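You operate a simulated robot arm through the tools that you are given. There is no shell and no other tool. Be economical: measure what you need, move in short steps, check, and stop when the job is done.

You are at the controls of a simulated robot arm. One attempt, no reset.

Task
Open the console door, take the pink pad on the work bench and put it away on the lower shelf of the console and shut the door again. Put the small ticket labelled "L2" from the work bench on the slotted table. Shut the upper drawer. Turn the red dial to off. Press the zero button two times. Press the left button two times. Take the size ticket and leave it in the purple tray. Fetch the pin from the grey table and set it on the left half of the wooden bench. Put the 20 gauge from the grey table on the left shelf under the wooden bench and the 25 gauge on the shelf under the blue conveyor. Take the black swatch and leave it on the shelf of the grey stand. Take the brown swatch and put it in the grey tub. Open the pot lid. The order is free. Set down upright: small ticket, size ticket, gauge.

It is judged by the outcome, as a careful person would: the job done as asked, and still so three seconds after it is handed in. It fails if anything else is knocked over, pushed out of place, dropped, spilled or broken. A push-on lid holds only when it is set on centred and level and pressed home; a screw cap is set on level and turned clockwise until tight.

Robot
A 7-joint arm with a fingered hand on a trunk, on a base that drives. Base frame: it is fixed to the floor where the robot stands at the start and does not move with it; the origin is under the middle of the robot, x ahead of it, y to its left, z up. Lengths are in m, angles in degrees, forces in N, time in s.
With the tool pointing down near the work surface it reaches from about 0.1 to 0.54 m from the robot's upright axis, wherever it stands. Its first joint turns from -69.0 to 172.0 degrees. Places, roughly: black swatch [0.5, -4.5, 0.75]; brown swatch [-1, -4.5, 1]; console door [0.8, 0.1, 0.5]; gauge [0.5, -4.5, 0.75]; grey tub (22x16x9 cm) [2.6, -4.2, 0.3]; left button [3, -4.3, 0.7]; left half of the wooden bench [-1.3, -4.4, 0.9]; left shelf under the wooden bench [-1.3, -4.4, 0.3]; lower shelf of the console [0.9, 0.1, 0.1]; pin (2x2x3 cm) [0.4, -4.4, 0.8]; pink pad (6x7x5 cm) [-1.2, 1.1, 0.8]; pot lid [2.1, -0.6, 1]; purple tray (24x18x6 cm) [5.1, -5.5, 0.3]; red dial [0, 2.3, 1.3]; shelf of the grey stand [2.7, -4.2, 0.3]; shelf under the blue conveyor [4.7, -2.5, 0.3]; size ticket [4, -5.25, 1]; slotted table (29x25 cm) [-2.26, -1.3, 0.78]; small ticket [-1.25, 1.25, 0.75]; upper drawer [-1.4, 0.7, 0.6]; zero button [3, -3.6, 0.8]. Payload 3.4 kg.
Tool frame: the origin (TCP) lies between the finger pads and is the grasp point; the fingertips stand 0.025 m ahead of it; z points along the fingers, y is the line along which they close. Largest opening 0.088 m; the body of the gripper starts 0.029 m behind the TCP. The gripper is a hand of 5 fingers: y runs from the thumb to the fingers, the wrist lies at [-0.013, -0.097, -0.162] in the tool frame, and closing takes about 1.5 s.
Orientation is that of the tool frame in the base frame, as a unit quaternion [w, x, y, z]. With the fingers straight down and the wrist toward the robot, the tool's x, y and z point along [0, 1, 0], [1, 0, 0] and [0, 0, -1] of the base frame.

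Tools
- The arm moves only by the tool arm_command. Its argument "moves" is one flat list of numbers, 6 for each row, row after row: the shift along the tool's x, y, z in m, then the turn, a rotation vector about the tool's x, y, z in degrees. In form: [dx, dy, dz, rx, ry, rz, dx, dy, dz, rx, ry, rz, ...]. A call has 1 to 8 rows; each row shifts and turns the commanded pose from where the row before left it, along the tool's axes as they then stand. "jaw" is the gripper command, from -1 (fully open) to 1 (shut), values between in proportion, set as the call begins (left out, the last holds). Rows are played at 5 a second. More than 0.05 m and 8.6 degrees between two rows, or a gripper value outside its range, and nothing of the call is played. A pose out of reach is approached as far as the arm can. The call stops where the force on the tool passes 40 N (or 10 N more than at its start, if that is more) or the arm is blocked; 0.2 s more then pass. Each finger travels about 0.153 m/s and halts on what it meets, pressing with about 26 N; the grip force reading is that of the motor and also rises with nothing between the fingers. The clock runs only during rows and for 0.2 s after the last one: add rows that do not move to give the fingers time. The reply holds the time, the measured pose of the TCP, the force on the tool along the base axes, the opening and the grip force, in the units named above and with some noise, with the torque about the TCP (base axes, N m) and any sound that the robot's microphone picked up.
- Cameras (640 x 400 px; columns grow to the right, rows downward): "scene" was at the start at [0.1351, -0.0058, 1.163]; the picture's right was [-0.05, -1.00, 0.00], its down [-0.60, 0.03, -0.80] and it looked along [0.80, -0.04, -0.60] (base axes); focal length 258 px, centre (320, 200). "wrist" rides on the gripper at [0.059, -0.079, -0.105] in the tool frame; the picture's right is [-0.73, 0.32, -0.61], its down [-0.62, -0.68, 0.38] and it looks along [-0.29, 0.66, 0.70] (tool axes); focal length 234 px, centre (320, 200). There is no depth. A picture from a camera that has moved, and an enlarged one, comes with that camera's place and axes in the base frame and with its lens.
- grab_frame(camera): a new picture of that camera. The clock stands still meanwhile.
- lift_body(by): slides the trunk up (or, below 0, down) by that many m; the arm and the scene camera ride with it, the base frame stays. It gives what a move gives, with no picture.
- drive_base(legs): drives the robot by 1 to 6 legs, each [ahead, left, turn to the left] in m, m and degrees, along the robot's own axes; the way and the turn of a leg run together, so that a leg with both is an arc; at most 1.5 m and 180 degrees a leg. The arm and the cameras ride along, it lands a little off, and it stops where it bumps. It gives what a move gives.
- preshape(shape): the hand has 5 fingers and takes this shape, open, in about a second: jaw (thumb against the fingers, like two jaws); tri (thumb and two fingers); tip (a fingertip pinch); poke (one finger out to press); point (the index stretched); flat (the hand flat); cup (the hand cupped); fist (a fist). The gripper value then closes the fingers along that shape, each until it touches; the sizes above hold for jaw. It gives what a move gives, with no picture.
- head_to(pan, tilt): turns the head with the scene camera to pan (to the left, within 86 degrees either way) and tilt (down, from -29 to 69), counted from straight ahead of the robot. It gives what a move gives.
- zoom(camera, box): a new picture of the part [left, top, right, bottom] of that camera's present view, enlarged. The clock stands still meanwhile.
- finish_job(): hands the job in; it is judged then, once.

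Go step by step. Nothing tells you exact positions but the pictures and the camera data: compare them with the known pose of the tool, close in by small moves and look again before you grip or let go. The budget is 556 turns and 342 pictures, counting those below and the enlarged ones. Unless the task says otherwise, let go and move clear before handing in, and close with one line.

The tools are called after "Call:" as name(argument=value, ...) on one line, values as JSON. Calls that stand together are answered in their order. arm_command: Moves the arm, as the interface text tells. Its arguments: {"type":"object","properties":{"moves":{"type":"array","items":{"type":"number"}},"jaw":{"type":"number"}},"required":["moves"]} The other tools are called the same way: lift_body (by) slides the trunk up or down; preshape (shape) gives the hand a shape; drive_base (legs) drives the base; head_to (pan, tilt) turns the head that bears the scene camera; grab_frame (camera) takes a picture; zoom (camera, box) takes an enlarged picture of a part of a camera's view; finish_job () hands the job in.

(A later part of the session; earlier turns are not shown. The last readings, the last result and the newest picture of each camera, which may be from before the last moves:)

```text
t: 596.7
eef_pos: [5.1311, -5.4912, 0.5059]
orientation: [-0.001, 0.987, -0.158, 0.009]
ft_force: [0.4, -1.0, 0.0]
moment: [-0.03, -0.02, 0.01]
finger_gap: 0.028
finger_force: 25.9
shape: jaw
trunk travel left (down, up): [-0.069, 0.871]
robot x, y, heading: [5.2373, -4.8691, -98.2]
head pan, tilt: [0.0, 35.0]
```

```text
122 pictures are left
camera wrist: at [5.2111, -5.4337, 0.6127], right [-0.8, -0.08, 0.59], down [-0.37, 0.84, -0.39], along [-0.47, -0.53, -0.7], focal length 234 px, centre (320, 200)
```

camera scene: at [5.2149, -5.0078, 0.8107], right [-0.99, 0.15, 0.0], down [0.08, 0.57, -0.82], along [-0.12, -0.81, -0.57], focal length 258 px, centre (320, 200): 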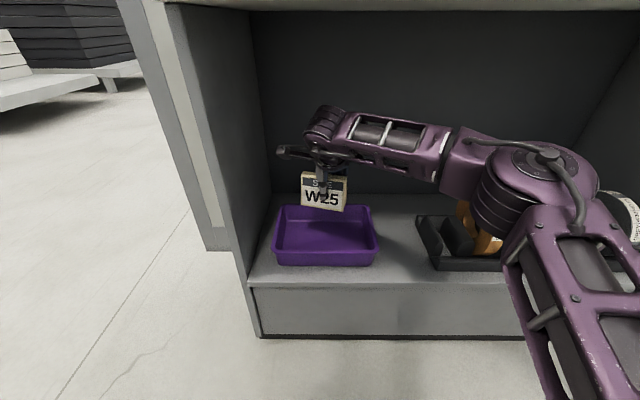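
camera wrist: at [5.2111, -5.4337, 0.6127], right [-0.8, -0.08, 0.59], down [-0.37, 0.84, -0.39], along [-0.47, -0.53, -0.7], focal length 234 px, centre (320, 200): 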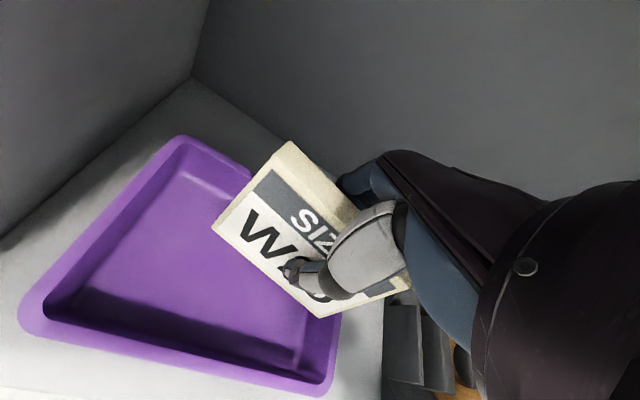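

Call:
lift_body(by=-0.065)

Call:
arm_command(moves=[0, 0.006, 0.02, 0, 0, 0, 0, 0, 0.015, 0, 0, 0, 0, 0, 0.008, 0, 0, 0])

Call:
grab_frame(camera="wrist")

Call:
zoom(camera="scene", box=[240, 120, 440, 280])

```text
t: 597.8
eef_pos: [5.1317, -5.4891, 0.4421]
orientation: [-0.002, 0.987, -0.158, 0.009]
ft_force: [-0.5, 0.0, -0.5]
moment: [0.02, 0.02, -0.03]
finger_gap: 0.028
finger_force: 25.6
shape: jaw
trunk travel left (down, up): [-0.004, 0.936]
robot x, y, heading: [5.2394, -4.8703, -98.2]
head pan, tilt: [0.0, 35.0]
```

```text
t: 598.6
eef_pos: [5.1313, -5.4959, 0.3969]
orientation: [-0.001, 0.987, -0.158, 0.01]
ft_force: [0.0, -0.3, -0.2]
moment: [-0.04, -0.03, -0.01]
finger_gap: 0.0281
finger_force: 26.3
shape: jaw
trunk travel left (down, up): [-0.004, 0.936]
robot x, y, heading: [5.2368, -4.8692, -98.2]
head pan, tilt: [0.0, 35.0]
```

```text
121 pictures are left
camera wrist: at [5.2108, -5.4391, 0.5037], right [-0.8, -0.08, 0.59], down [-0.37, 0.84, -0.39], along [-0.47, -0.53, -0.7], focal length 234 px, centre (320, 200)
```

wrist: 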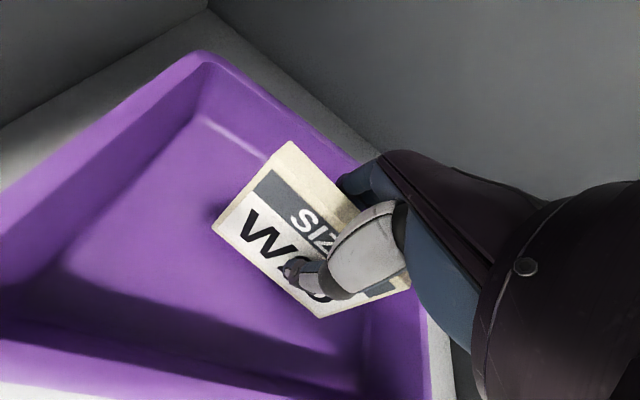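

```text
2.50 times, centred on (340, 200) of scene
camera zoom: at [5.2149, -5.0078, 0.7457], right [-0.99, 0.15, 0.0], down [0.08, 0.57, -0.82], along [-0.12, -0.81, -0.57], focal length 644 px, centre (270, 200)
```

zoom: 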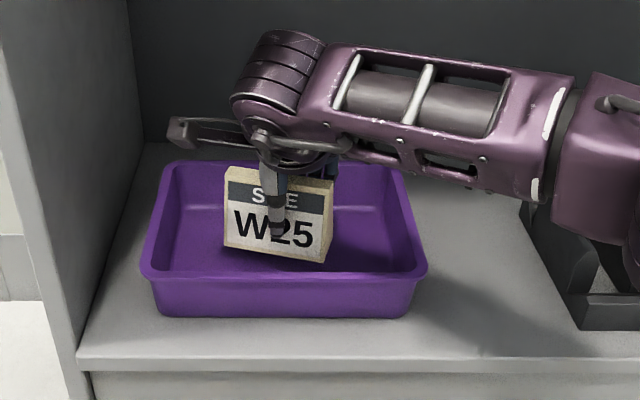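

Call:
arm_command(moves=[0, 0, 0.008, 0, 0, 0, 0, 0, 0.006, 0, 0, 0, 0, 0, 0.005, 0, 0, 0, 0, 0, 0.005, 0, 0, 0, 0, 0, 0.005, 0, 0, 0, 0, 0, 0.005, 0, 0, 0])

Call:
zoom(camera="scene", box=[240, 120, 440, 280])

```text
t: 600.0
eef_pos: [5.1325, -5.4961, 0.372]
orientation: [0.006, 0.987, -0.158, 0.01]
ft_force: [-0.8, 0.3, 30.0]
moment: [0.04, 0.08, 0.05]
finger_gap: 0.0297
finger_force: 26.0
shape: jaw
trunk travel left (down, up): [-0.004, 0.936]
robot x, y, heading: [5.2393, -4.8698, -98.3]
head pan, tilt: [0.0, 35.0]
```

```text
2.50 times, centred on (340, 200) of scene
camera zoom: at [5.2153, -5.0047, 0.747], right [-0.99, 0.15, 0.0], down [0.08, 0.56, -0.82], along [-0.12, -0.81, -0.57], focal length 644 px, centre (270, 200)
```

zoom: 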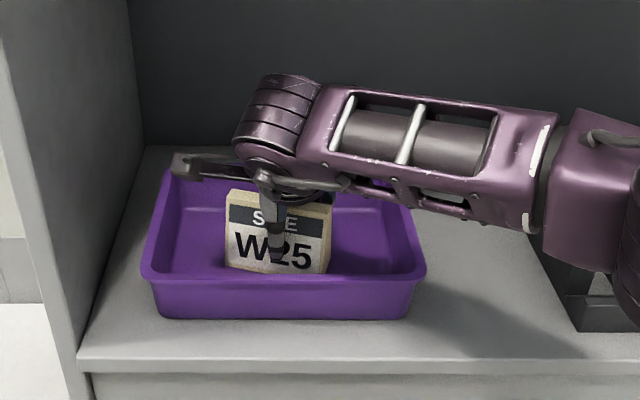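

Call:
arm_command(moves=[0, 0, -0.006, 0, 0, 0])

Call:
arm_command(moves=[0, 0, 0, 0, 0, 0, 0, 0, 0, 0, 0, 0, 0, 0, 0, 0, 0, 0, 0, 0, 0, 0, 0, 0], jaw=-0.6)

Call:
lift_body(by=0.12)

Call:
grab_frame(camera="wrist")

Call:
zoom(camera="scene", box=[240, 140, 440, 300])

```text
t: 600.4
eef_pos: [5.1318, -5.4949, 0.3719]
orientation: [0.001, 0.987, -0.158, 0.01]
ft_force: [-0.6, -4.9, 20.3]
moment: [-0.19, 0.08, 0.08]
finger_gap: 0.0296
finger_force: 26.4
shape: jaw
trunk travel left (down, up): [-0.004, 0.936]
robot x, y, heading: [5.2366, -4.8695, -98.2]
head pan, tilt: [0.0, 35.0]
```

```text
t: 601.4
eef_pos: [5.1317, -5.4954, 0.3694]
orientation: [-0.002, 0.987, -0.158, 0.01]
ft_force: [0.1, 1.1, 0.2]
moment: [0.04, -0.02, 0.01]
finger_gap: 0.0702
finger_force: 0.0
shape: jaw
trunk travel left (down, up): [-0.004, 0.936]
robot x, y, heading: [5.2356, -4.8704, -98.4]
head pan, tilt: [0.0, 35.0]
```

```text
t: 602.9
eef_pos: [5.1313, -5.4962, 0.49]
orientation: [-0.001, 0.987, -0.158, 0.009]
ft_force: [0.3, 0.0, 0.0]
moment: [0.0, -0.02, -0.01]
finger_gap: 0.0701
finger_force: 0.1
shape: jaw
trunk travel left (down, up): [-0.124, 0.816]
robot x, y, heading: [5.2371, -4.8728, -98.5]
head pan, tilt: [0.0, 35.0]
```

```text
118 pictures are left
camera wrist: at [5.2105, -5.4394, 0.5959], right [-0.8, -0.08, 0.59], down [-0.37, 0.84, -0.39], along [-0.47, -0.53, -0.7], focal length 234 px, centre (320, 200)
```

wrist: 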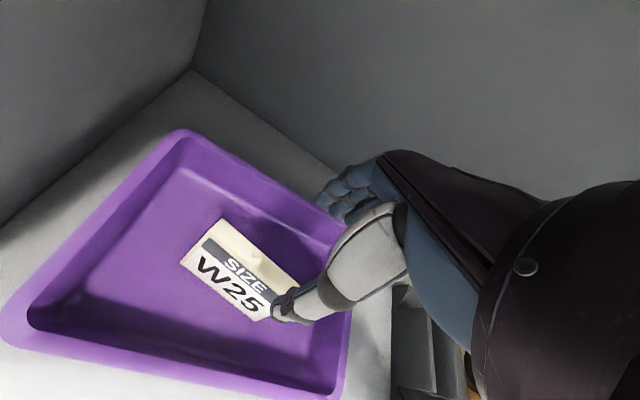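

```text
2.50 times, centred on (340, 220) of scene
camera zoom: at [5.2148, -5.0079, 0.8657], right [-0.99, 0.15, 0.0], down [0.08, 0.57, -0.82], along [-0.12, -0.81, -0.57], focal length 644 px, centre (270, 150)
```

zoom: 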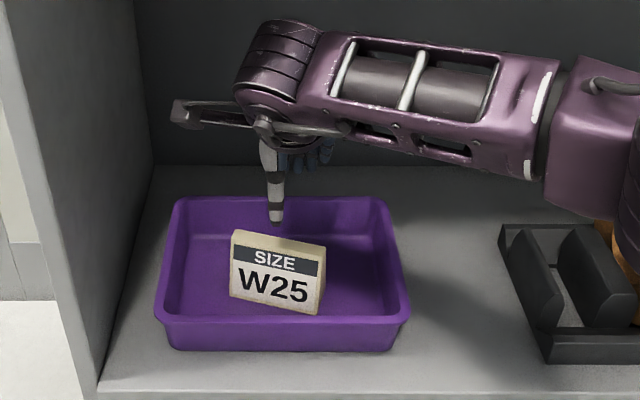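

The size ticket stands upright in the purple tray. Next the black swatch from the grey table; backing out and driving west.

Call:
drive_base(legs=[[-0.28, 0, 0]])

Call:
lift_body(by=0.4)

Call:
lift_body(by=0.25)

Call:
arm_command(moves=[0, -0.04, 0, 0, 0, 0, 0, -0.04, 0, 0, 0, 0, 0, -0.04, 0, 0, 0, 0])

Call:
drive_base(legs=[[0, 0, -90], [1.2, 0.27, 0], [1.05, 0.22, 0]])

Call:
grab_frame(camera="scene")

```text
t: 604.8
eef_pos: [5.1726, -5.2207, 0.4892]
orientation: [-0.001, 0.987, -0.158, 0.008]
ft_force: [1.4, 0.2, 0.5]
moment: [-0.02, 0.01, -0.01]
finger_gap: 0.0702
finger_force: 0.1
shape: jaw
trunk travel left (down, up): [-0.124, 0.816]
robot x, y, heading: [5.28, -4.5987, -98.3]
head pan, tilt: [0.0, 35.0]
```

```text
t: 608.7
eef_pos: [5.1718, -5.2211, 0.8892]
orientation: [-0.001, 0.987, -0.158, 0.009]
ft_force: [0.7, -0.1, -0.2]
moment: [0.0, 0.01, 0.0]
finger_gap: 0.0701
finger_force: 0.0
shape: jaw
trunk travel left (down, up): [-0.524, 0.416]
robot x, y, heading: [5.2781, -4.5942, -98.6]
head pan, tilt: [0.0, 35.0]
```

```text
t: 611.2
eef_pos: [5.1719, -5.221, 1.1384]
orientation: [-0.001, 0.987, -0.158, 0.009]
ft_force: [-0.7, 0.3, -0.4]
moment: [-0.02, 0.01, 0.0]
finger_gap: 0.0705
finger_force: 0.1
shape: jaw
trunk travel left (down, up): [-0.774, 0.166]
robot x, y, heading: [5.2791, -4.5946, -98.4]
head pan, tilt: [0.0, 35.0]
```

```text
t: 612.0
eef_pos: [5.2086, -5.1037, 1.1411]
orientation: [-0.001, 0.987, -0.158, 0.01]
ft_force: [0.2, -1.0, 0.2]
moment: [-0.04, 0.02, -0.01]
finger_gap: 0.0701
finger_force: 0.0
shape: jaw
trunk travel left (down, up): [-0.774, 0.166]
robot x, y, heading: [5.2804, -4.5951, -98.3]
head pan, tilt: [0.0, 35.0]
```

```text
t: 627.2
eef_pos: [2.477, -4.6758, 1.1407]
orientation: [-0.005, -0.592, 0.806, -0.008]
ft_force: [0.1, 0.0, 0.8]
moment: [-0.03, 0.01, -0.01]
finger_gap: 0.0703
finger_force: 0.0
shape: jaw
trunk travel left (down, up): [-0.774, 0.166]
robot x, y, heading: [2.9858, -4.7387, 172.5]
head pan, tilt: [0.0, 35.0]
```

```text
116 pictures are left
camera scene: at [2.8487, -4.7205, 1.5157], right [0.13, 0.99, 0.0], down [0.57, -0.08, -0.82], along [-0.81, 0.11, -0.57], focal length 258 px, centre (320, 200)
```

scene: 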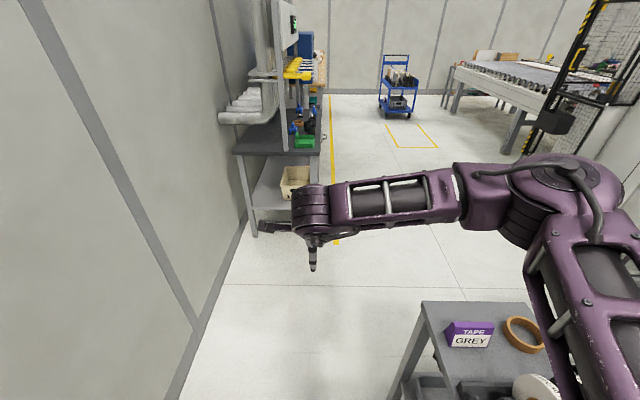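

Call:
drive_base(legs=[[1.1, 0.0, 0], [1.2, -0.63, 0], [0, 0, 82]])

Call:
head_to(pan=0, tilt=45)

Call:
grab_frame(camera="scene")

```text
t: 642.7
eef_pos: [0.6498, -4.3638, 1.1404]
orientation: [-0.001, 0.981, -0.195, 0.009]
ft_force: [0.3, -0.2, 0.6]
moment: [0.0, 0.01, 0.01]
finger_gap: 0.0701
finger_force: 0.0
shape: jaw
trunk travel left (down, up): [-0.774, 0.166]
robot x, y, heading: [0.7641, -3.8597, -102.7]
head pan, tilt: [0.0, 35.0]
```

```text
t: 643.4
eef_pos: [0.6495, -4.3642, 1.1407]
orientation: [-0.001, 0.981, -0.194, 0.009]
ft_force: [-0.3, -0.6, 0.8]
moment: [0.04, 0.01, 0.0]
finger_gap: 0.0702
finger_force: 0.1
shape: jaw
trunk travel left (down, up): [-0.774, 0.166]
robot x, y, heading: [0.7575, -3.8617, -102.9]
head pan, tilt: [0.0, 45.0]
```

```text
115 pictures are left
camera scene: at [0.726, -3.9893, 1.501], right [-0.98, 0.22, 0.0], down [0.15, 0.69, -0.71], along [-0.15, -0.69, -0.71], focal length 258 px, centre (320, 200)
```

scene: 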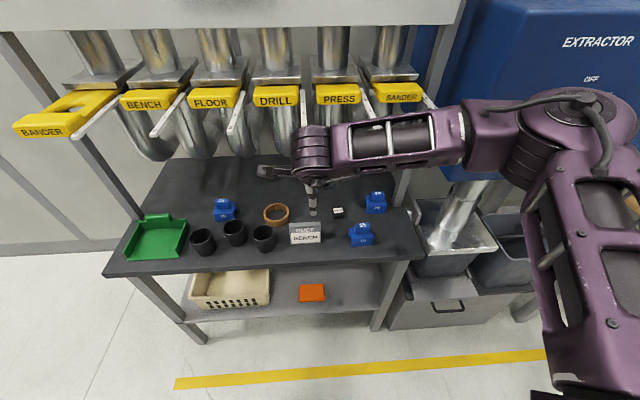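

Call:
drive_base(legs=[[0.15, -0.09, 0]])

Call:
lift_body(by=-0.2)

Call:
arm_command(moves=[0, 0.03, 0, 0, 0, -6, 0, 0.03, 0, 0, 0, -6, 0, 0.03, 0, 0, 0, 0])

Call:
grab_frame(camera="wrist")

Call:
grab_frame(camera="scene")

```text
t: 644.9
eef_pos: [0.5365, -4.4827, 1.1406]
orientation: [-0.003, 0.981, -0.192, 0.012]
ft_force: [0.3, 0.3, 0.8]
moment: [0.0, 0.04, -0.02]
finger_gap: 0.0701
finger_force: 0.1
shape: jaw
trunk travel left (down, up): [-0.774, 0.166]
robot x, y, heading: [0.6412, -3.9803, -102.7]
head pan, tilt: [0.0, 45.0]
stopped in leg 1: the force on the tool passed its limit at 45 N (the readings are from after the stop); the commanded pose is now the measured one
```

```text
t: 647.1
eef_pos: [0.5378, -4.4817, 0.9412]
orientation: [-0.002, 0.981, -0.192, 0.011]
ft_force: [-0.6, 0.0, 0.1]
moment: [0.03, -0.02, 0.0]
finger_gap: 0.0703
finger_force: 0.2
shape: jaw
trunk travel left (down, up): [-0.574, 0.366]
robot x, y, heading: [0.6451, -3.9811, -102.8]
head pan, tilt: [0.0, 45.0]
```

```text
t: 647.9
eef_pos: [0.5113, -4.5701, 0.9407]
orientation: [-0.002, 0.996, -0.087, 0.01]
ft_force: [-0.1, -0.2, 0.6]
moment: [0.0, 0.02, -0.02]
finger_gap: 0.0703
finger_force: 0.0
shape: jaw
trunk travel left (down, up): [-0.574, 0.366]
robot x, y, heading: [0.6396, -3.9794, -102.7]
head pan, tilt: [0.0, 45.0]
```

```text
114 pictures are left
camera wrist: at [0.5818, -4.5024, 1.0458], right [-0.78, -0.19, 0.59], down [-0.49, 0.78, -0.39], along [-0.39, -0.59, -0.71], focal length 234 px, centre (320, 200)
```

wrist: 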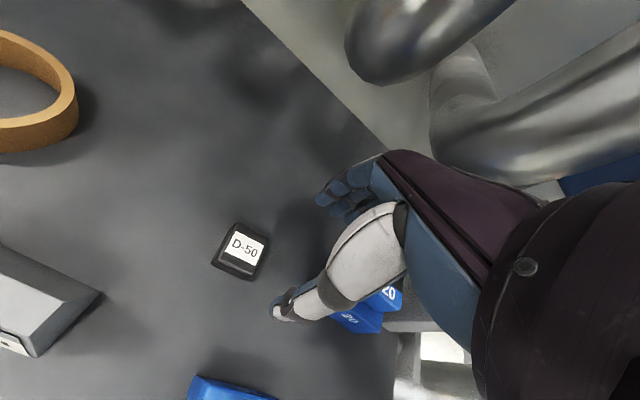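

```text
113 pictures are left
camera scene: at [0.6117, -4.1115, 1.3008], right [-0.98, 0.22, 0.0], down [0.16, 0.69, -0.71], along [-0.16, -0.69, -0.71], focal length 258 px, centre (320, 200)
```

scene: 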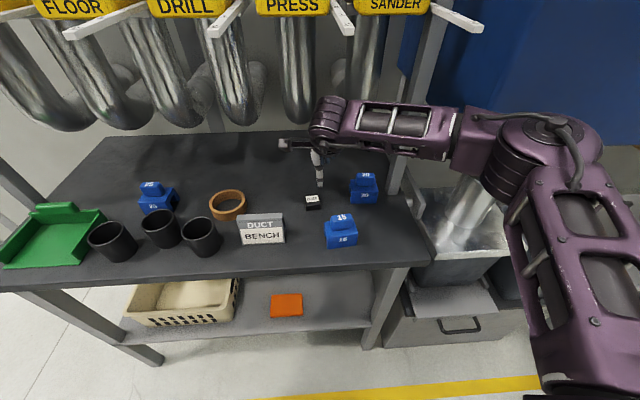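

Call:
arm_command(moves=[0.016, 0.011, 0.03, 0, 0, 0, 0, 0, 0.03, 0, 0, 0, 0, 0, 0.03, 0, 0, 0])

Call:
grab_frame(camera="wrist")

```text
t: 648.7
eef_pos: [0.5283, -4.5842, 0.8494]
orientation: [-0.001, 0.996, -0.088, 0.011]
ft_force: [-0.4, 0.9, -0.5]
moment: [-0.02, -0.02, -0.01]
finger_gap: 0.0702
finger_force: 0.0
shape: jaw
trunk travel left (down, up): [-0.574, 0.366]
robot x, y, heading: [0.643, -3.9793, -102.7]
head pan, tilt: [0.0, 45.0]
```

```text
112 pictures are left
camera wrist: at [0.5992, -4.5174, 0.9558], right [-0.78, -0.19, 0.59], down [-0.49, 0.78, -0.39], along [-0.39, -0.59, -0.71], focal length 234 px, centre (320, 200)
```

wrist: 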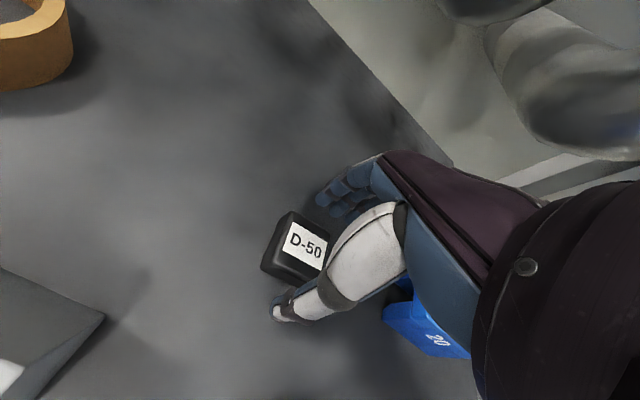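

Call:
arm_command(moves=[0.001, 0.001, 0.016, 0, 0, 0])

Call:
arm_command(moves=[0, 0, 0, 0, 0, 0, 0, 0, 0, 0, 0, 0, 0, 0, 0, 0, 0, 0, 0, 0, 0, 0, 0, 0, 0, 0, 0, 0, 0, 0, 0, 0, 0, 0, 0, 0], jaw=1)

Call:
arm_command(moves=[0, 0, -0.03, 0, 0, 0, 0, 0, -0.03, 0, 0, 0, 0, -0.03, 0, 0, 0, 0, 0, -0.04, 0, 0, 0, 0, 0, -0.04, 0, 0, 0, 0])

Call:
grab_frame(camera="wrist")

Call:
grab_frame(camera="scene")

```text
t: 649.1
eef_pos: [0.531, -4.5851, 0.8326]
orientation: [-0.002, 0.996, -0.088, 0.01]
ft_force: [0.7, -0.2, -0.8]
moment: [0.0, 0.0, 0.02]
finger_gap: 0.0703
finger_force: 0.0
shape: jaw
trunk travel left (down, up): [-0.574, 0.366]
robot x, y, heading: [0.6463, -3.981, -102.5]
head pan, tilt: [0.0, 45.0]
```

```text
t: 650.5
eef_pos: [0.5307, -4.5839, 0.8339]
orientation: [-0.002, 0.996, -0.088, 0.011]
ft_force: [-0.2, 0.0, -0.6]
moment: [0.01, -0.01, 0.0]
finger_gap: 0.0394
finger_force: 26.6
shape: jaw
trunk travel left (down, up): [-0.574, 0.366]
robot x, y, heading: [0.6397, -3.9769, -102.5]
head pan, tilt: [0.0, 45.0]
```

```text
t: 651.7
eef_pos: [0.5484, -4.4745, 0.8963]
orientation: [-0.001, 0.996, -0.09, 0.011]
ft_force: [0.4, 0.2, -0.7]
moment: [0.01, -0.01, 0.03]
finger_gap: 0.0397
finger_force: 25.9
shape: jaw
trunk travel left (down, up): [-0.574, 0.366]
robot x, y, heading: [0.642, -3.9848, -102.6]
head pan, tilt: [0.0, 45.0]
```

```text
111 pictures are left
camera wrist: at [0.6178, -4.4081, 1.0013], right [-0.78, -0.19, 0.59], down [-0.48, 0.78, -0.39], along [-0.39, -0.6, -0.7], focal length 234 px, centre (320, 200)
```

wrist: 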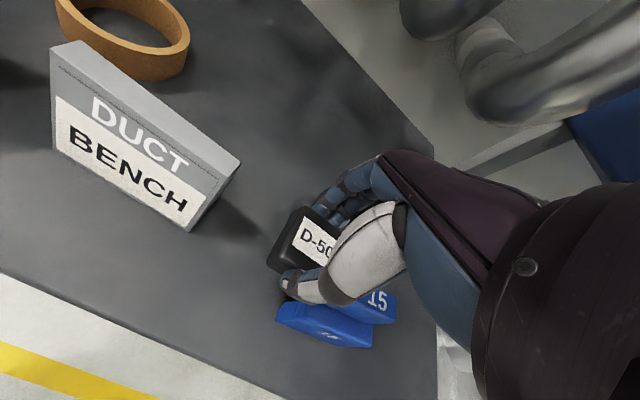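

```text
110 pictures are left
camera scene: at [0.6115, -4.1099, 1.301], right [-0.98, 0.22, 0.0], down [0.16, 0.69, -0.71], along [-0.16, -0.69, -0.71], focal length 258 px, centre (320, 200)
```

scene: 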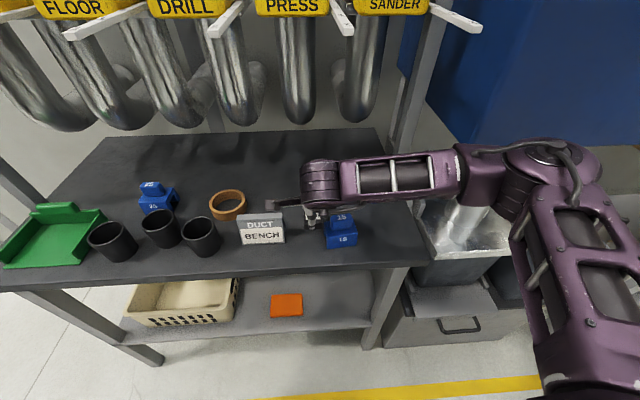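

Call:
lift_body(by=0.2)

Call:
drive_base(legs=[[-0.25, 0, 0], [-0.05, 0.97, 0], [0, 0, 158.6], [-0.62, -0.6, 0]])

Call:
grab_frame(camera="wrist")

```text
t: 653.9
eef_pos: [0.5478, -4.4748, 1.0941]
orientation: [-0.002, 0.996, -0.088, 0.01]
ft_force: [-0.4, 0.3, 0.2]
moment: [-0.02, 0.01, -0.01]
finger_gap: 0.0393
finger_force: 26.1
shape: jaw
trunk travel left (down, up): [-0.774, 0.166]
robot x, y, heading: [0.6408, -3.9786, -102.6]
head pan, tilt: [0.0, 45.0]
```

```text
t: 671.1
eef_pos: [2.0926, -4.2737, 1.0953]
orientation: [-0.011, 0.236, 0.972, 0.001]
ft_force: [-0.8, 0.1, 0.0]
moment: [0.01, 0.01, -0.01]
finger_gap: 0.0387
finger_force: 26.0
shape: jaw
trunk travel left (down, up): [-0.774, 0.166]
robot x, y, heading: [1.8563, -4.7185, 59.9]
head pan, tilt: [0.0, 45.0]
```

```text
109 pictures are left
camera wrist: at [2.0076, -4.3184, 1.2009], right [0.81, -0.05, 0.59], down [0.23, -0.89, -0.39], along [0.54, 0.45, -0.71], focal length 234 px, centre (320, 200)
```

wrist: 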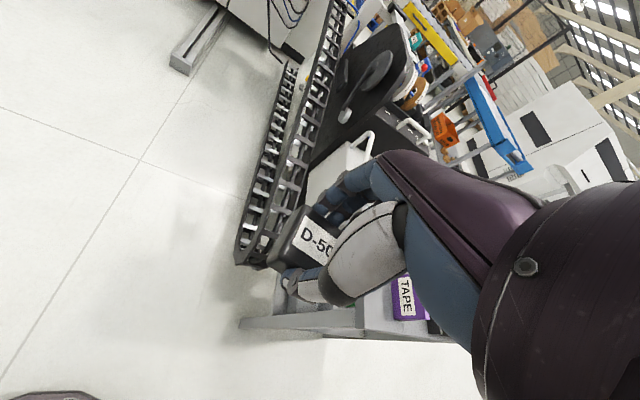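

Call:
lift_body(by=-0.4)

Call:
lift_body(by=-0.23)

Call:
drive_base(legs=[[-0.22, -0.1, 0]])

Call:
arm_command(moves=[0, 0.04, 0, 0, 0, 0, 0, 0.04, 0, 0, 0, 0, 0, 0.04, 0, 0, 0, 0, 0, 0.01, 0, 0, 0, 0])

Call:
head_to(pan=-10, tilt=35)

Call:
grab_frame(camera="scene")

```text
t: 675.0
eef_pos: [2.0931, -4.2741, 0.6963]
orientation: [-0.011, 0.237, 0.971, 0.001]
ft_force: [0.0, -0.3, 0.3]
moment: [0.03, 0.01, -0.02]
finger_gap: 0.0389
finger_force: 26.7
shape: jaw
trunk travel left (down, up): [-0.374, 0.566]
robot x, y, heading: [1.8554, -4.7185, 60.1]
head pan, tilt: [0.0, 45.0]
```

```text
t: 677.4
eef_pos: [2.0934, -4.2737, 0.465]
orientation: [-0.011, 0.236, 0.972, 0.0]
ft_force: [-0.2, -0.8, -0.3]
moment: [0.01, 0.0, 0.03]
finger_gap: 0.039
finger_force: 25.8
shape: jaw
trunk travel left (down, up): [-0.144, 0.796]
robot x, y, heading: [1.861, -4.721, 59.9]
head pan, tilt: [0.0, 45.0]
```

```text
t: 679.2
eef_pos: [2.0668, -4.5213, 0.4648]
orientation: [-0.01, 0.236, 0.972, -0.001]
ft_force: [-0.1, 0.2, -0.5]
moment: [-0.01, 0.02, 0.02]
finger_gap: 0.0389
finger_force: 26.1
shape: jaw
trunk travel left (down, up): [-0.144, 0.796]
robot x, y, heading: [1.8311, -4.9659, 60.0]
head pan, tilt: [0.0, 45.0]
```

```text
t: 680.2
eef_pos: [2.129, -4.4064, 0.4659]
orientation: [-0.01, 0.236, 0.972, 0.0]
ft_force: [-1.0, -0.6, -0.3]
moment: [-0.01, -0.04, 0.01]
finger_gap: 0.0389
finger_force: 26.0
shape: jaw
trunk travel left (down, up): [-0.144, 0.796]
robot x, y, heading: [1.8327, -4.9637, 60.1]
head pan, tilt: [0.0, 45.0]
```

```text
t: 680.9
eef_pos: [2.1295, -4.4077, 0.4657]
orientation: [-0.011, 0.237, 0.972, -0.001]
ft_force: [-0.7, 0.8, 0.1]
moment: [-0.01, 0.0, -0.01]
finger_gap: 0.0391
finger_force: 25.8
shape: jaw
trunk travel left (down, up): [-0.144, 0.796]
robot x, y, heading: [1.8301, -4.9641, 60.5]
head pan, tilt: [-10.0, 35.0]
```

```text
108 pictures are left
camera scene: at [1.9109, -4.8557, 0.8857], right [0.77, -0.64, 0.0], down [-0.37, -0.44, -0.82], along [0.52, 0.63, -0.57], focal length 258 px, centre (320, 200)
```

scene: 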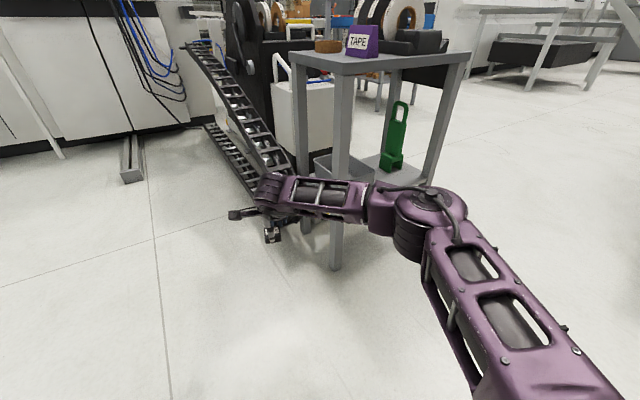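

Call:
drive_base(legs=[[0, 0, -8], [0.335, -0.441, 0]])

Call:
grab_frame(camera="scene")

Call:
grab_frame(camera="wrist")

```text
t: 684.8
eef_pos: [2.767, -4.4606, 0.4654]
orientation: [-0.01, 0.302, 0.953, 0.001]
ft_force: [0.1, 0.8, -0.7]
moment: [0.01, 0.0, -0.02]
finger_gap: 0.0388
finger_force: 26.1
shape: jaw
trunk travel left (down, up): [-0.144, 0.796]
robot x, y, heading: [2.3938, -4.9724, 52.1]
head pan, tilt: [-10.0, 35.0]
```

```text
107 pictures are left
camera scene: at [2.4898, -4.8755, 0.8857], right [0.67, -0.74, 0.0], down [-0.43, -0.38, -0.82], along [0.61, 0.55, -0.57], focal length 258 px, centre (320, 200)
```

scene: 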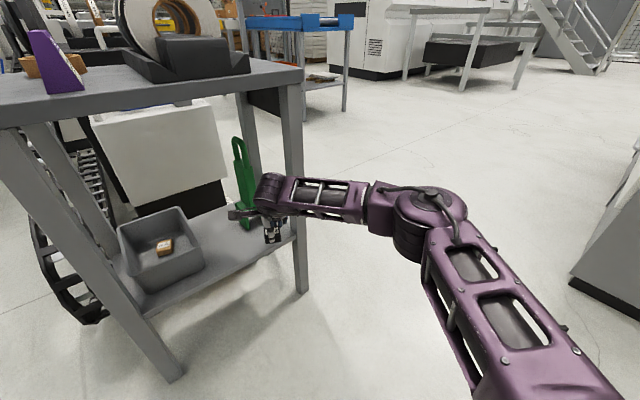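

```text
106 pictures are left
camera wrist: at [2.6771, -4.4932, 0.572], right [0.79, -0.16, 0.59], down [0.11, -0.91, -0.39], along [0.6, 0.37, -0.71], focal length 234 px, centre (320, 200)
```

wrist: 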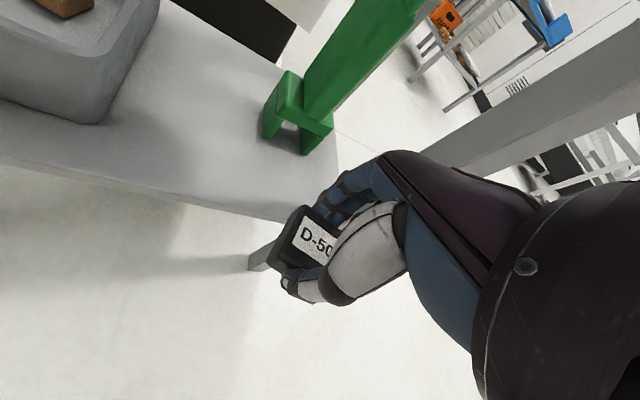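

Call:
drive_base(legs=[[0.1034, 0.121, 0]])

Call:
lift_body(by=-0.08)

Call:
grab_frame(camera="wrist")

Call:
grab_frame(camera="scene")

```text
t: 686.2
eef_pos: [2.736, -4.3035, 0.466]
orientation: [-0.01, 0.302, 0.953, 0.001]
ft_force: [0.2, -0.4, -0.2]
moment: [-0.01, 0.0, 0.0]
finger_gap: 0.0388
finger_force: 26.0
shape: jaw
trunk travel left (down, up): [-0.144, 0.796]
robot x, y, heading: [2.3653, -4.8136, 52.4]
head pan, tilt: [-10.0, 35.0]
```

```text
t: 687.3
eef_pos: [2.735, -4.3042, 0.3851]
orientation: [-0.011, 0.303, 0.953, 0.002]
ft_force: [-0.4, -0.3, 0.0]
moment: [-0.01, 0.02, 0.01]
finger_gap: 0.0392
finger_force: 25.7
shape: jaw
trunk travel left (down, up): [-0.064, 0.876]
robot x, y, heading: [2.3643, -4.8159, 52.3]
head pan, tilt: [-10.0, 35.0]
```

```text
105 pictures are left
camera wrist: at [2.6446, -4.3355, 0.4921], right [0.79, -0.16, 0.59], down [0.11, -0.91, -0.39], along [0.6, 0.38, -0.71], focal length 234 px, centre (320, 200)
```

wrist: 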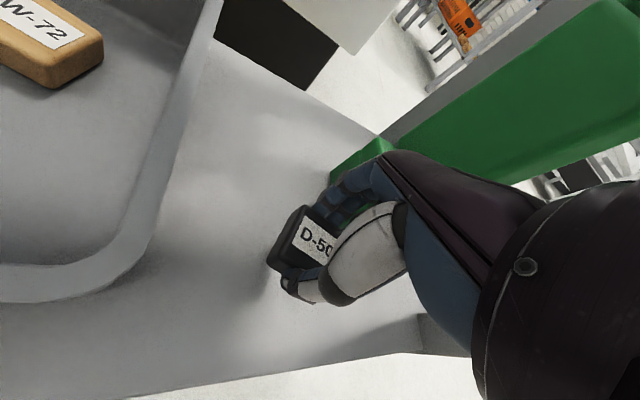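

```text
104 pictures are left
camera scene: at [2.4582, -4.7183, 0.8057], right [0.67, -0.74, 0.0], down [-0.42, -0.39, -0.82], along [0.61, 0.55, -0.57], focal length 258 px, centre (320, 200)
```

scene: 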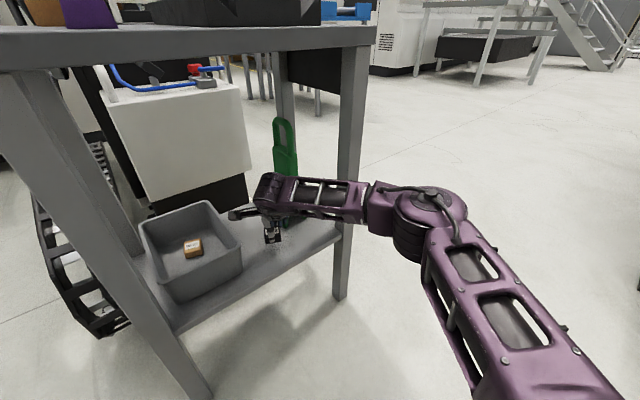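

Call:
arm_command(moves=[0, -0.02, 0.015, 0, 0, 0, 0, 0, 0.01, 0, 0, 0, 0, 0, 0.008, 0, 0, 0, 0, 0, 0.006, 0, 0, 0, 0, 0, 0.005, 0, 0, 0, 0, 0, 0.005, 0, 0, 0])

Call:
grab_frame(camera="wrist")

```text
t: 688.7
eef_pos: [2.7227, -4.3168, 0.351]
orientation: [-0.011, 0.302, 0.953, 0.011]
ft_force: [0.2, -0.6, 23.6]
moment: [-0.08, 0.03, 0.04]
finger_gap: 0.0408
finger_force: 26.4
shape: jaw
trunk travel left (down, up): [-0.064, 0.876]
robot x, y, heading: [2.3667, -4.8173, 52.3]
head pan, tilt: [-10.0, 35.0]
stopped in row 6: the force on the tool passed its limit at 43 N (the readings are from after the stop); the commanded pose is now the measured one
```

```text
103 pictures are left
camera wrist: at [2.6316, -4.351, 0.4556], right [0.79, -0.17, 0.59], down [0.11, -0.9, -0.41], along [0.61, 0.39, -0.69], focal length 234 px, centre (320, 200)
```

wrist: 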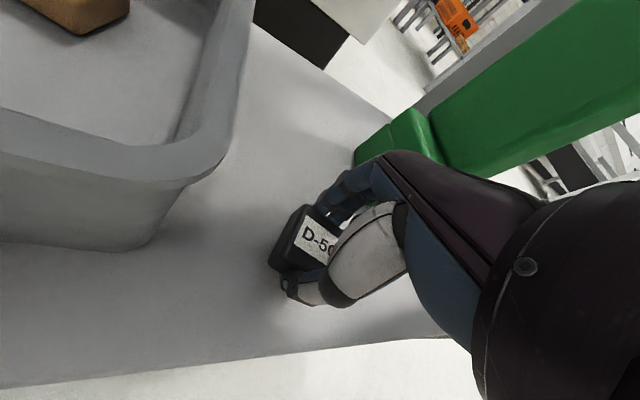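

Call:
arm_command(moves=[0, 0, -0.003, 0, 0, 0, 0, 0, 0, 0, 0, 0, 0, 0, 0, 0, 0, 0, 0, 0, 0, 0, 0, 0], jaw=-0.2)

Call:
lift_body(by=0.1)

Call:
grab_frame(camera="wrist")

```text
t: 689.7
eef_pos: [2.7235, -4.3169, 0.3472]
orientation: [-0.011, 0.302, 0.953, 0.006]
ft_force: [-0.8, 0.3, -0.4]
moment: [0.03, 0.03, 0.05]
finger_gap: 0.0526
finger_force: 0.0
shape: jaw
trunk travel left (down, up): [-0.064, 0.876]
robot x, y, heading: [2.367, -4.8188, 52.4]
head pan, tilt: [-10.0, 35.0]
```

```text
t: 691.0
eef_pos: [2.7236, -4.3178, 0.4489]
orientation: [-0.011, 0.302, 0.953, 0.006]
ft_force: [-0.5, 0.3, 0.1]
moment: [0.0, -0.01, 0.0]
finger_gap: 0.0524
finger_force: 0.1
shape: jaw
trunk travel left (down, up): [-0.164, 0.776]
robot x, y, heading: [2.3602, -4.8151, 52.3]
head pan, tilt: [-10.0, 35.0]
```

```text
102 pictures are left
camera wrist: at [2.6322, -4.3506, 0.5539], right [0.79, -0.17, 0.59], down [0.11, -0.91, -0.4], along [0.6, 0.38, -0.7], focal length 234 px, centre (320, 200)
```

wrist: 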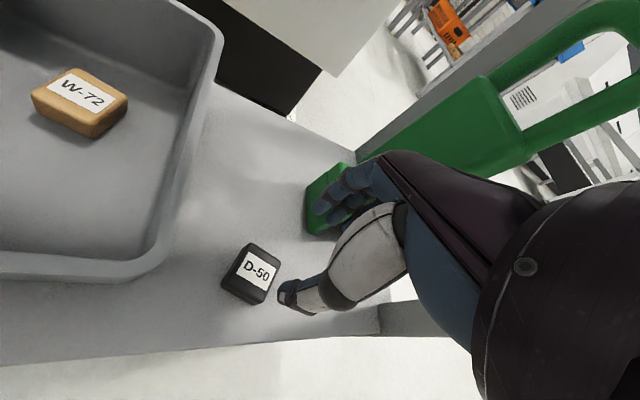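

Black swatch placed on the shelf beside the tub. Back out and return to the grey table for gauge 25.

Call:
drive_base(legs=[[-0.11, -0.125, 0]])

Call:
lift_body(by=0.4)

Call:
lift_body(by=0.1)

Call:
arm_command(moves=[0, -0.04, 0, 0, 0, 0, 0, -0.04, 0, 0, 0, 0, 0, -0.04, 0, 0, 0, 0], jaw=-0.8)

Call:
drive_base(legs=[[0, 0, 110], [0.9, 0, 0]])

```text
t: 692.5
eef_pos: [2.7562, -4.4823, 0.449]
orientation: [-0.011, 0.303, 0.953, 0.006]
ft_force: [0.0, -0.9, 0.2]
moment: [0.0, 0.02, 0.01]
finger_gap: 0.0522
finger_force: 0.1
shape: jaw
trunk travel left (down, up): [-0.164, 0.776]
robot x, y, heading: [2.3969, -4.9838, 52.1]
head pan, tilt: [-10.0, 35.0]
```

```text
t: 696.3
eef_pos: [2.7565, -4.4827, 0.8488]
orientation: [-0.011, 0.303, 0.953, 0.006]
ft_force: [0.0, 0.5, 0.1]
moment: [0.0, 0.03, 0.01]
finger_gap: 0.0525
finger_force: 0.1
shape: jaw
trunk travel left (down, up): [-0.564, 0.376]
robot x, y, heading: [2.3922, -4.9796, 52.4]
head pan, tilt: [-10.0, 35.0]
```

```text
t: 697.6
eef_pos: [2.7566, -4.4835, 0.9483]
orientation: [-0.011, 0.303, 0.953, 0.005]
ft_force: [-0.7, 0.9, 0.2]
moment: [0.0, -0.01, -0.02]
finger_gap: 0.0522
finger_force: 0.1
shape: jaw
trunk travel left (down, up): [-0.664, 0.276]
robot x, y, heading: [2.3973, -4.9803, 52.4]
head pan, tilt: [-10.0, 35.0]
```

```text
t: 698.4
eef_pos: [2.6872, -4.5804, 0.9482]
orientation: [-0.012, 0.304, 0.953, 0.008]
ft_force: [-0.1, 0.0, 0.5]
moment: [0.0, 0.0, -0.01]
finger_gap: 0.079
finger_force: 0.1
shape: jaw
trunk travel left (down, up): [-0.664, 0.276]
robot x, y, heading: [2.3933, -4.9834, 52.4]
head pan, tilt: [-10.0, 35.0]
```

```text
t: 707.7
eef_pos: [1.059, -4.5533, 0.9474]
orientation: [-0.012, -0.606, 0.796, -0.005]
ft_force: [0.4, 0.2, -0.4]
moment: [0.0, 0.03, 0.01]
finger_gap: 0.0791
finger_force: 0.0
shape: jaw
trunk travel left (down, up): [-0.664, 0.276]
robot x, y, heading: [1.5365, -4.6931, 162.0]
head pan, tilt: [-10.0, 35.0]
```

Call:
drive_base(legs=[[0, -0.65, 0], [0, 0, 98], [-0.25, -0.65, 0]])

Call:
head_to(pan=0, tilt=40)

Call:
grab_frame(camera="scene")

```text
t: 718.9
eef_pos: [1.0581, -4.1852, 0.9479]
orientation: [0.003, 0.997, -0.081, 0.012]
ft_force: [-0.2, 0.9, 0.4]
moment: [-0.01, -0.01, 0.05]
finger_gap: 0.0792
finger_force: 0.1
shape: jaw
trunk travel left (down, up): [-0.664, 0.276]
robot x, y, heading: [1.1441, -3.6952, -101.8]
head pan, tilt: [-10.0, 35.0]
```

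```text
t: 719.6
eef_pos: [1.0579, -4.1845, 0.9487]
orientation: [0.004, 0.997, -0.081, 0.012]
ft_force: [0.4, -0.2, 0.6]
moment: [-0.01, 0.0, -0.03]
finger_gap: 0.0792
finger_force: 0.0
shape: jaw
trunk travel left (down, up): [-0.664, 0.276]
robot x, y, heading: [1.1424, -3.6953, -101.8]
head pan, tilt: [0.0, 40.0]
```

```text
101 pictures are left
camera scene: at [1.1155, -3.8293, 1.3982], right [-0.98, 0.2, 0.0], down [0.13, 0.63, -0.77], along [-0.16, -0.75, -0.64], focal length 258 px, centre (320, 200)
```

scene: 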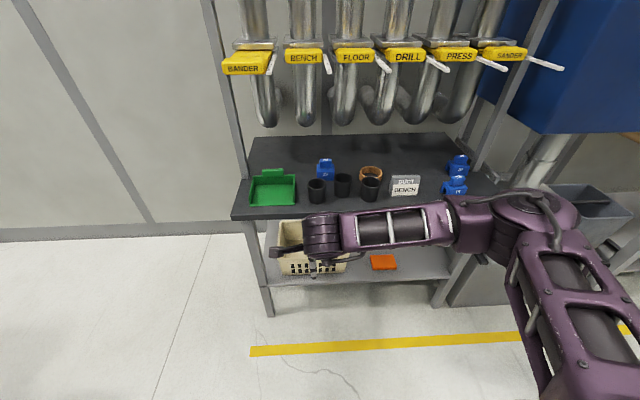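

Call:
zoom(camera="scene", box=[235, 140, 395, 220])

```text
4.00 times, centred on (315, 180) of scene
camera zoom: at [1.1155, -3.8293, 1.3982], right [-0.98, 0.2, 0.0], down [0.13, 0.63, -0.77], along [-0.16, -0.75, -0.64], focal length 1030 px, centre (340, 280)
```

zoom: 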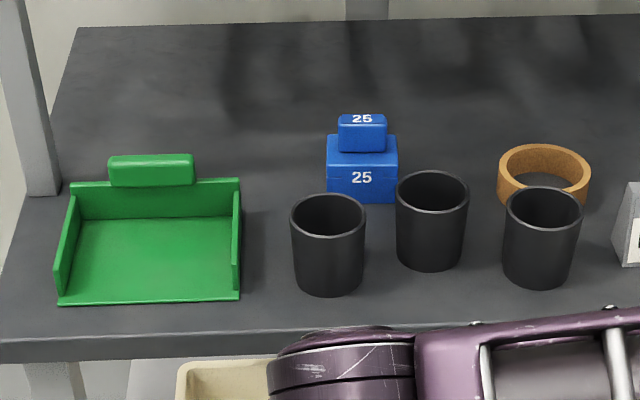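

Call:
drive_base(legs=[[0.38, -0.037, 0]])

Call:
grab_frame(camera="wrist")

Call:
grab_frame(camera="scene")

```text
t: 722.0
eef_pos: [0.9401, -4.5419, 0.9469]
orientation: [0.003, 0.996, -0.084, 0.012]
ft_force: [0.2, -0.4, 0.1]
moment: [0.0, 0.0, 0.01]
finger_gap: 0.0791
finger_force: 0.1
shape: jaw
trunk travel left (down, up): [-0.664, 0.276]
robot x, y, heading: [1.0339, -4.0507, -102.3]
head pan, tilt: [0.0, 40.0]
```

```text
99 pictures are left
camera wrist: at [1.0104, -4.4729, 1.053], right [-0.78, -0.19, 0.59], down [-0.49, 0.77, -0.4], along [-0.38, -0.6, -0.7], focal length 234 px, centre (320, 200)
```

wrist: 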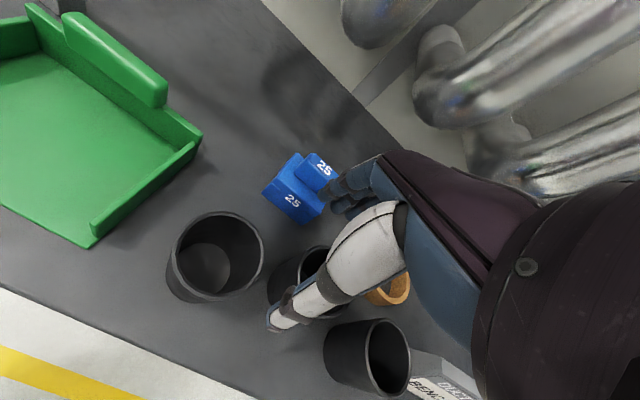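

```text
98 pictures are left
camera scene: at [1.0017, -4.1869, 1.3981], right [-0.98, 0.21, 0.0], down [0.14, 0.63, -0.77], along [-0.16, -0.75, -0.64], focal length 258 px, centre (320, 200)
```

scene: 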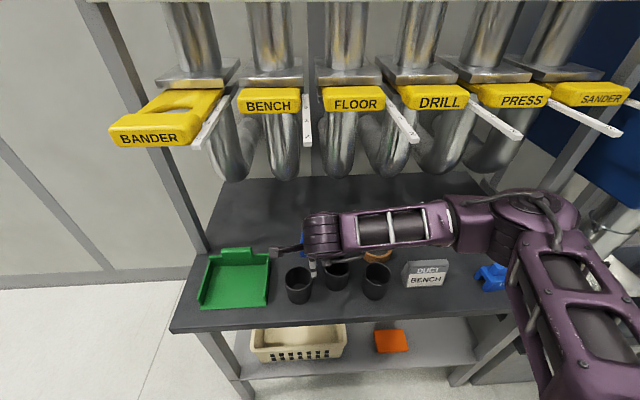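

Call:
arm_command(moves=[0.001, 0.033, 0, 0, 0, 0, 0.001, 0.033, 0, 0, 0, 0, 0.001, 0.033, 0, 0, 0, 0, 0.001, 0.031, 0, 0, 0, 0])

Call:
grab_frame(camera="wrist")

```text
t: 723.0
eef_pos: [0.9236, -4.6721, 0.9481]
orientation: [0.004, 0.996, -0.085, 0.012]
ft_force: [-0.3, 0.6, -0.6]
moment: [0.01, 0.04, -0.03]
finger_gap: 0.0791
finger_force: 0.1
shape: jaw
trunk travel left (down, up): [-0.664, 0.276]
robot x, y, heading: [1.0316, -4.0548, -102.2]
head pan, tilt: [0.0, 40.0]
```

```text
97 pictures are left
camera wrist: at [0.9926, -4.6031, 1.0534], right [-0.78, -0.19, 0.59], down [-0.49, 0.77, -0.4], along [-0.38, -0.61, -0.7], focal length 234 px, centre (320, 200)
```

wrist: 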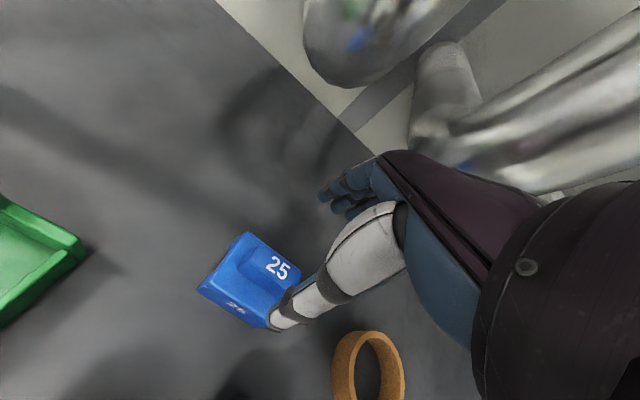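

Call:
arm_command(moves=[-0.002, 0.003, 0.03, 0, 0, 0, 0, 0, 0.03, 0, 0, 0, 0, 0, 0.02, 0, 0, 0])

Call:
grab_frame(camera="wrist")

```text
t: 723.8
eef_pos: [0.9235, -4.6741, 0.8681]
orientation: [0.005, 0.996, -0.085, 0.013]
ft_force: [-0.3, 0.7, -1.1]
moment: [0.0, 0.0, -0.02]
finger_gap: 0.0792
finger_force: 0.0
shape: jaw
trunk travel left (down, up): [-0.664, 0.276]
robot x, y, heading: [1.0304, -4.0502, -102.4]
head pan, tilt: [0.0, 40.0]
```

```text
96 pictures are left
camera wrist: at [0.9918, -4.607, 0.9728], right [-0.78, -0.19, 0.59], down [-0.49, 0.77, -0.4], along [-0.38, -0.61, -0.7], focal length 234 px, centre (320, 200)
```

wrist: 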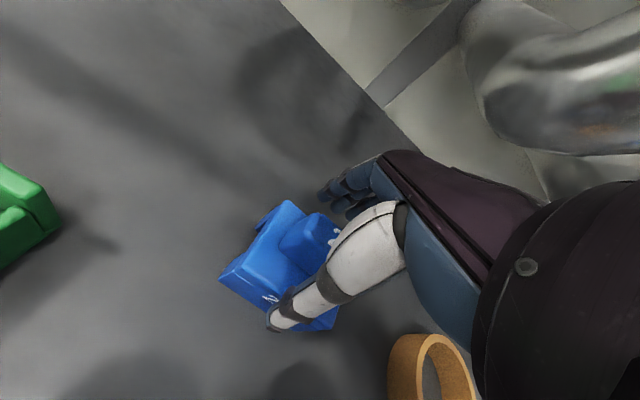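

Call:
arm_command(moves=[0, 0, 0, 0, 0, 0, 0, 0, 0, 0, 0, 0, 0, 0, 0, 0, 0, 0, 0, 0, 0, 0, 0, 0, 0, 0, 0, 0, 0, 0, 0, 0, 0, 0, 0, 0], jaw=1)

Call:
arm_command(moves=[0, 0, -0.03, 0, 0, 0, 0, 0, -0.03, 0, 0, 0, 0, 0, -0.03, 0, 0, 0, 0, 0, -0.02, 0, 0, 0])

Call:
grab_frame(camera="wrist")

```text
t: 725.2
eef_pos: [0.9228, -4.6744, 0.8711]
orientation: [0.006, 0.996, -0.085, 0.012]
ft_force: [-0.3, -3.3, 16.3]
moment: [-0.34, 0.02, -0.06]
finger_gap: 0.0429
finger_force: 26.2
shape: jaw
trunk travel left (down, up): [-0.664, 0.276]
robot x, y, heading: [1.0309, -4.0488, -102.0]
head pan, tilt: [0.0, 40.0]
```

```text
t: 726.2
eef_pos: [0.9213, -4.6712, 0.9797]
orientation: [0.004, 0.996, -0.084, 0.013]
ft_force: [-0.5, 0.1, -1.8]
moment: [0.0, 0.01, 0.02]
finger_gap: 0.0418
finger_force: 25.7
shape: jaw
trunk travel left (down, up): [-0.664, 0.276]
robot x, y, heading: [1.033, -4.0523, -102.3]
head pan, tilt: [0.0, 40.0]
```

```text
95 pictures are left
camera wrist: at [0.9906, -4.6041, 1.0852], right [-0.78, -0.19, 0.59], down [-0.49, 0.77, -0.4], along [-0.38, -0.6, -0.7], focal length 234 px, centre (320, 200)
```

wrist: 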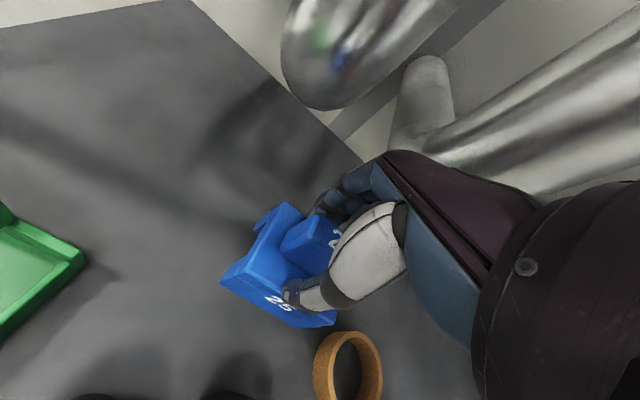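

Call:
arm_command(moves=[0, -0.02, -0.02, 0, 0, 0, 0, -0.04, -0.005, 0, 0, 0, 0, -0.04, 0, 0, 0, 0, 0, -0.03, 0, 0, 0, 0])

Call:
drive_base(legs=[[-0.35, 0, 0]])

Call:
grab_frame(camera="scene")

```text
t: 727.2
eef_pos: [0.943, -4.5405, 1.0037]
orientation: [0.005, 0.996, -0.085, 0.013]
ft_force: [0.4, -0.1, -0.9]
moment: [-0.01, 0.0, -0.02]
finger_gap: 0.0419
finger_force: 26.7
shape: jaw
trunk travel left (down, up): [-0.664, 0.276]
robot x, y, heading: [1.0333, -4.0573, -102.1]
head pan, tilt: [0.0, 40.0]
```

```text
t: 729.5
eef_pos: [1.0198, -4.1966, 1.0042]
orientation: [0.003, 0.996, -0.085, 0.012]
ft_force: [-0.8, 0.0, -1.0]
moment: [-0.05, 0.0, 0.01]
finger_gap: 0.0418
finger_force: 25.7
shape: jaw
trunk travel left (down, up): [-0.664, 0.276]
robot x, y, heading: [1.1075, -3.7085, -101.9]
head pan, tilt: [0.0, 40.0]
```

```text
94 pictures are left
camera scene: at [1.0766, -3.8411, 1.3982], right [-0.98, 0.21, 0.0], down [0.14, 0.63, -0.77], along [-0.16, -0.75, -0.64], focal length 258 px, centre (320, 200)
```

scene: 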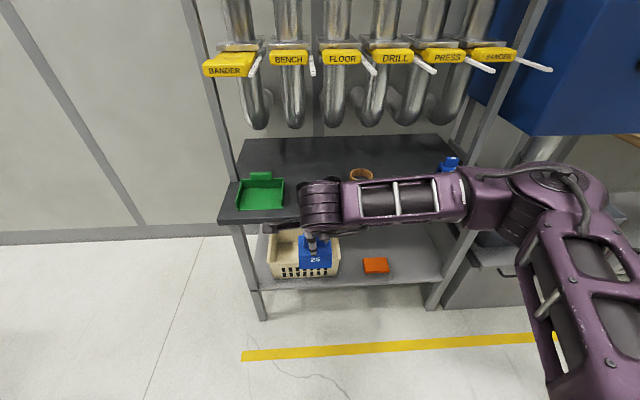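

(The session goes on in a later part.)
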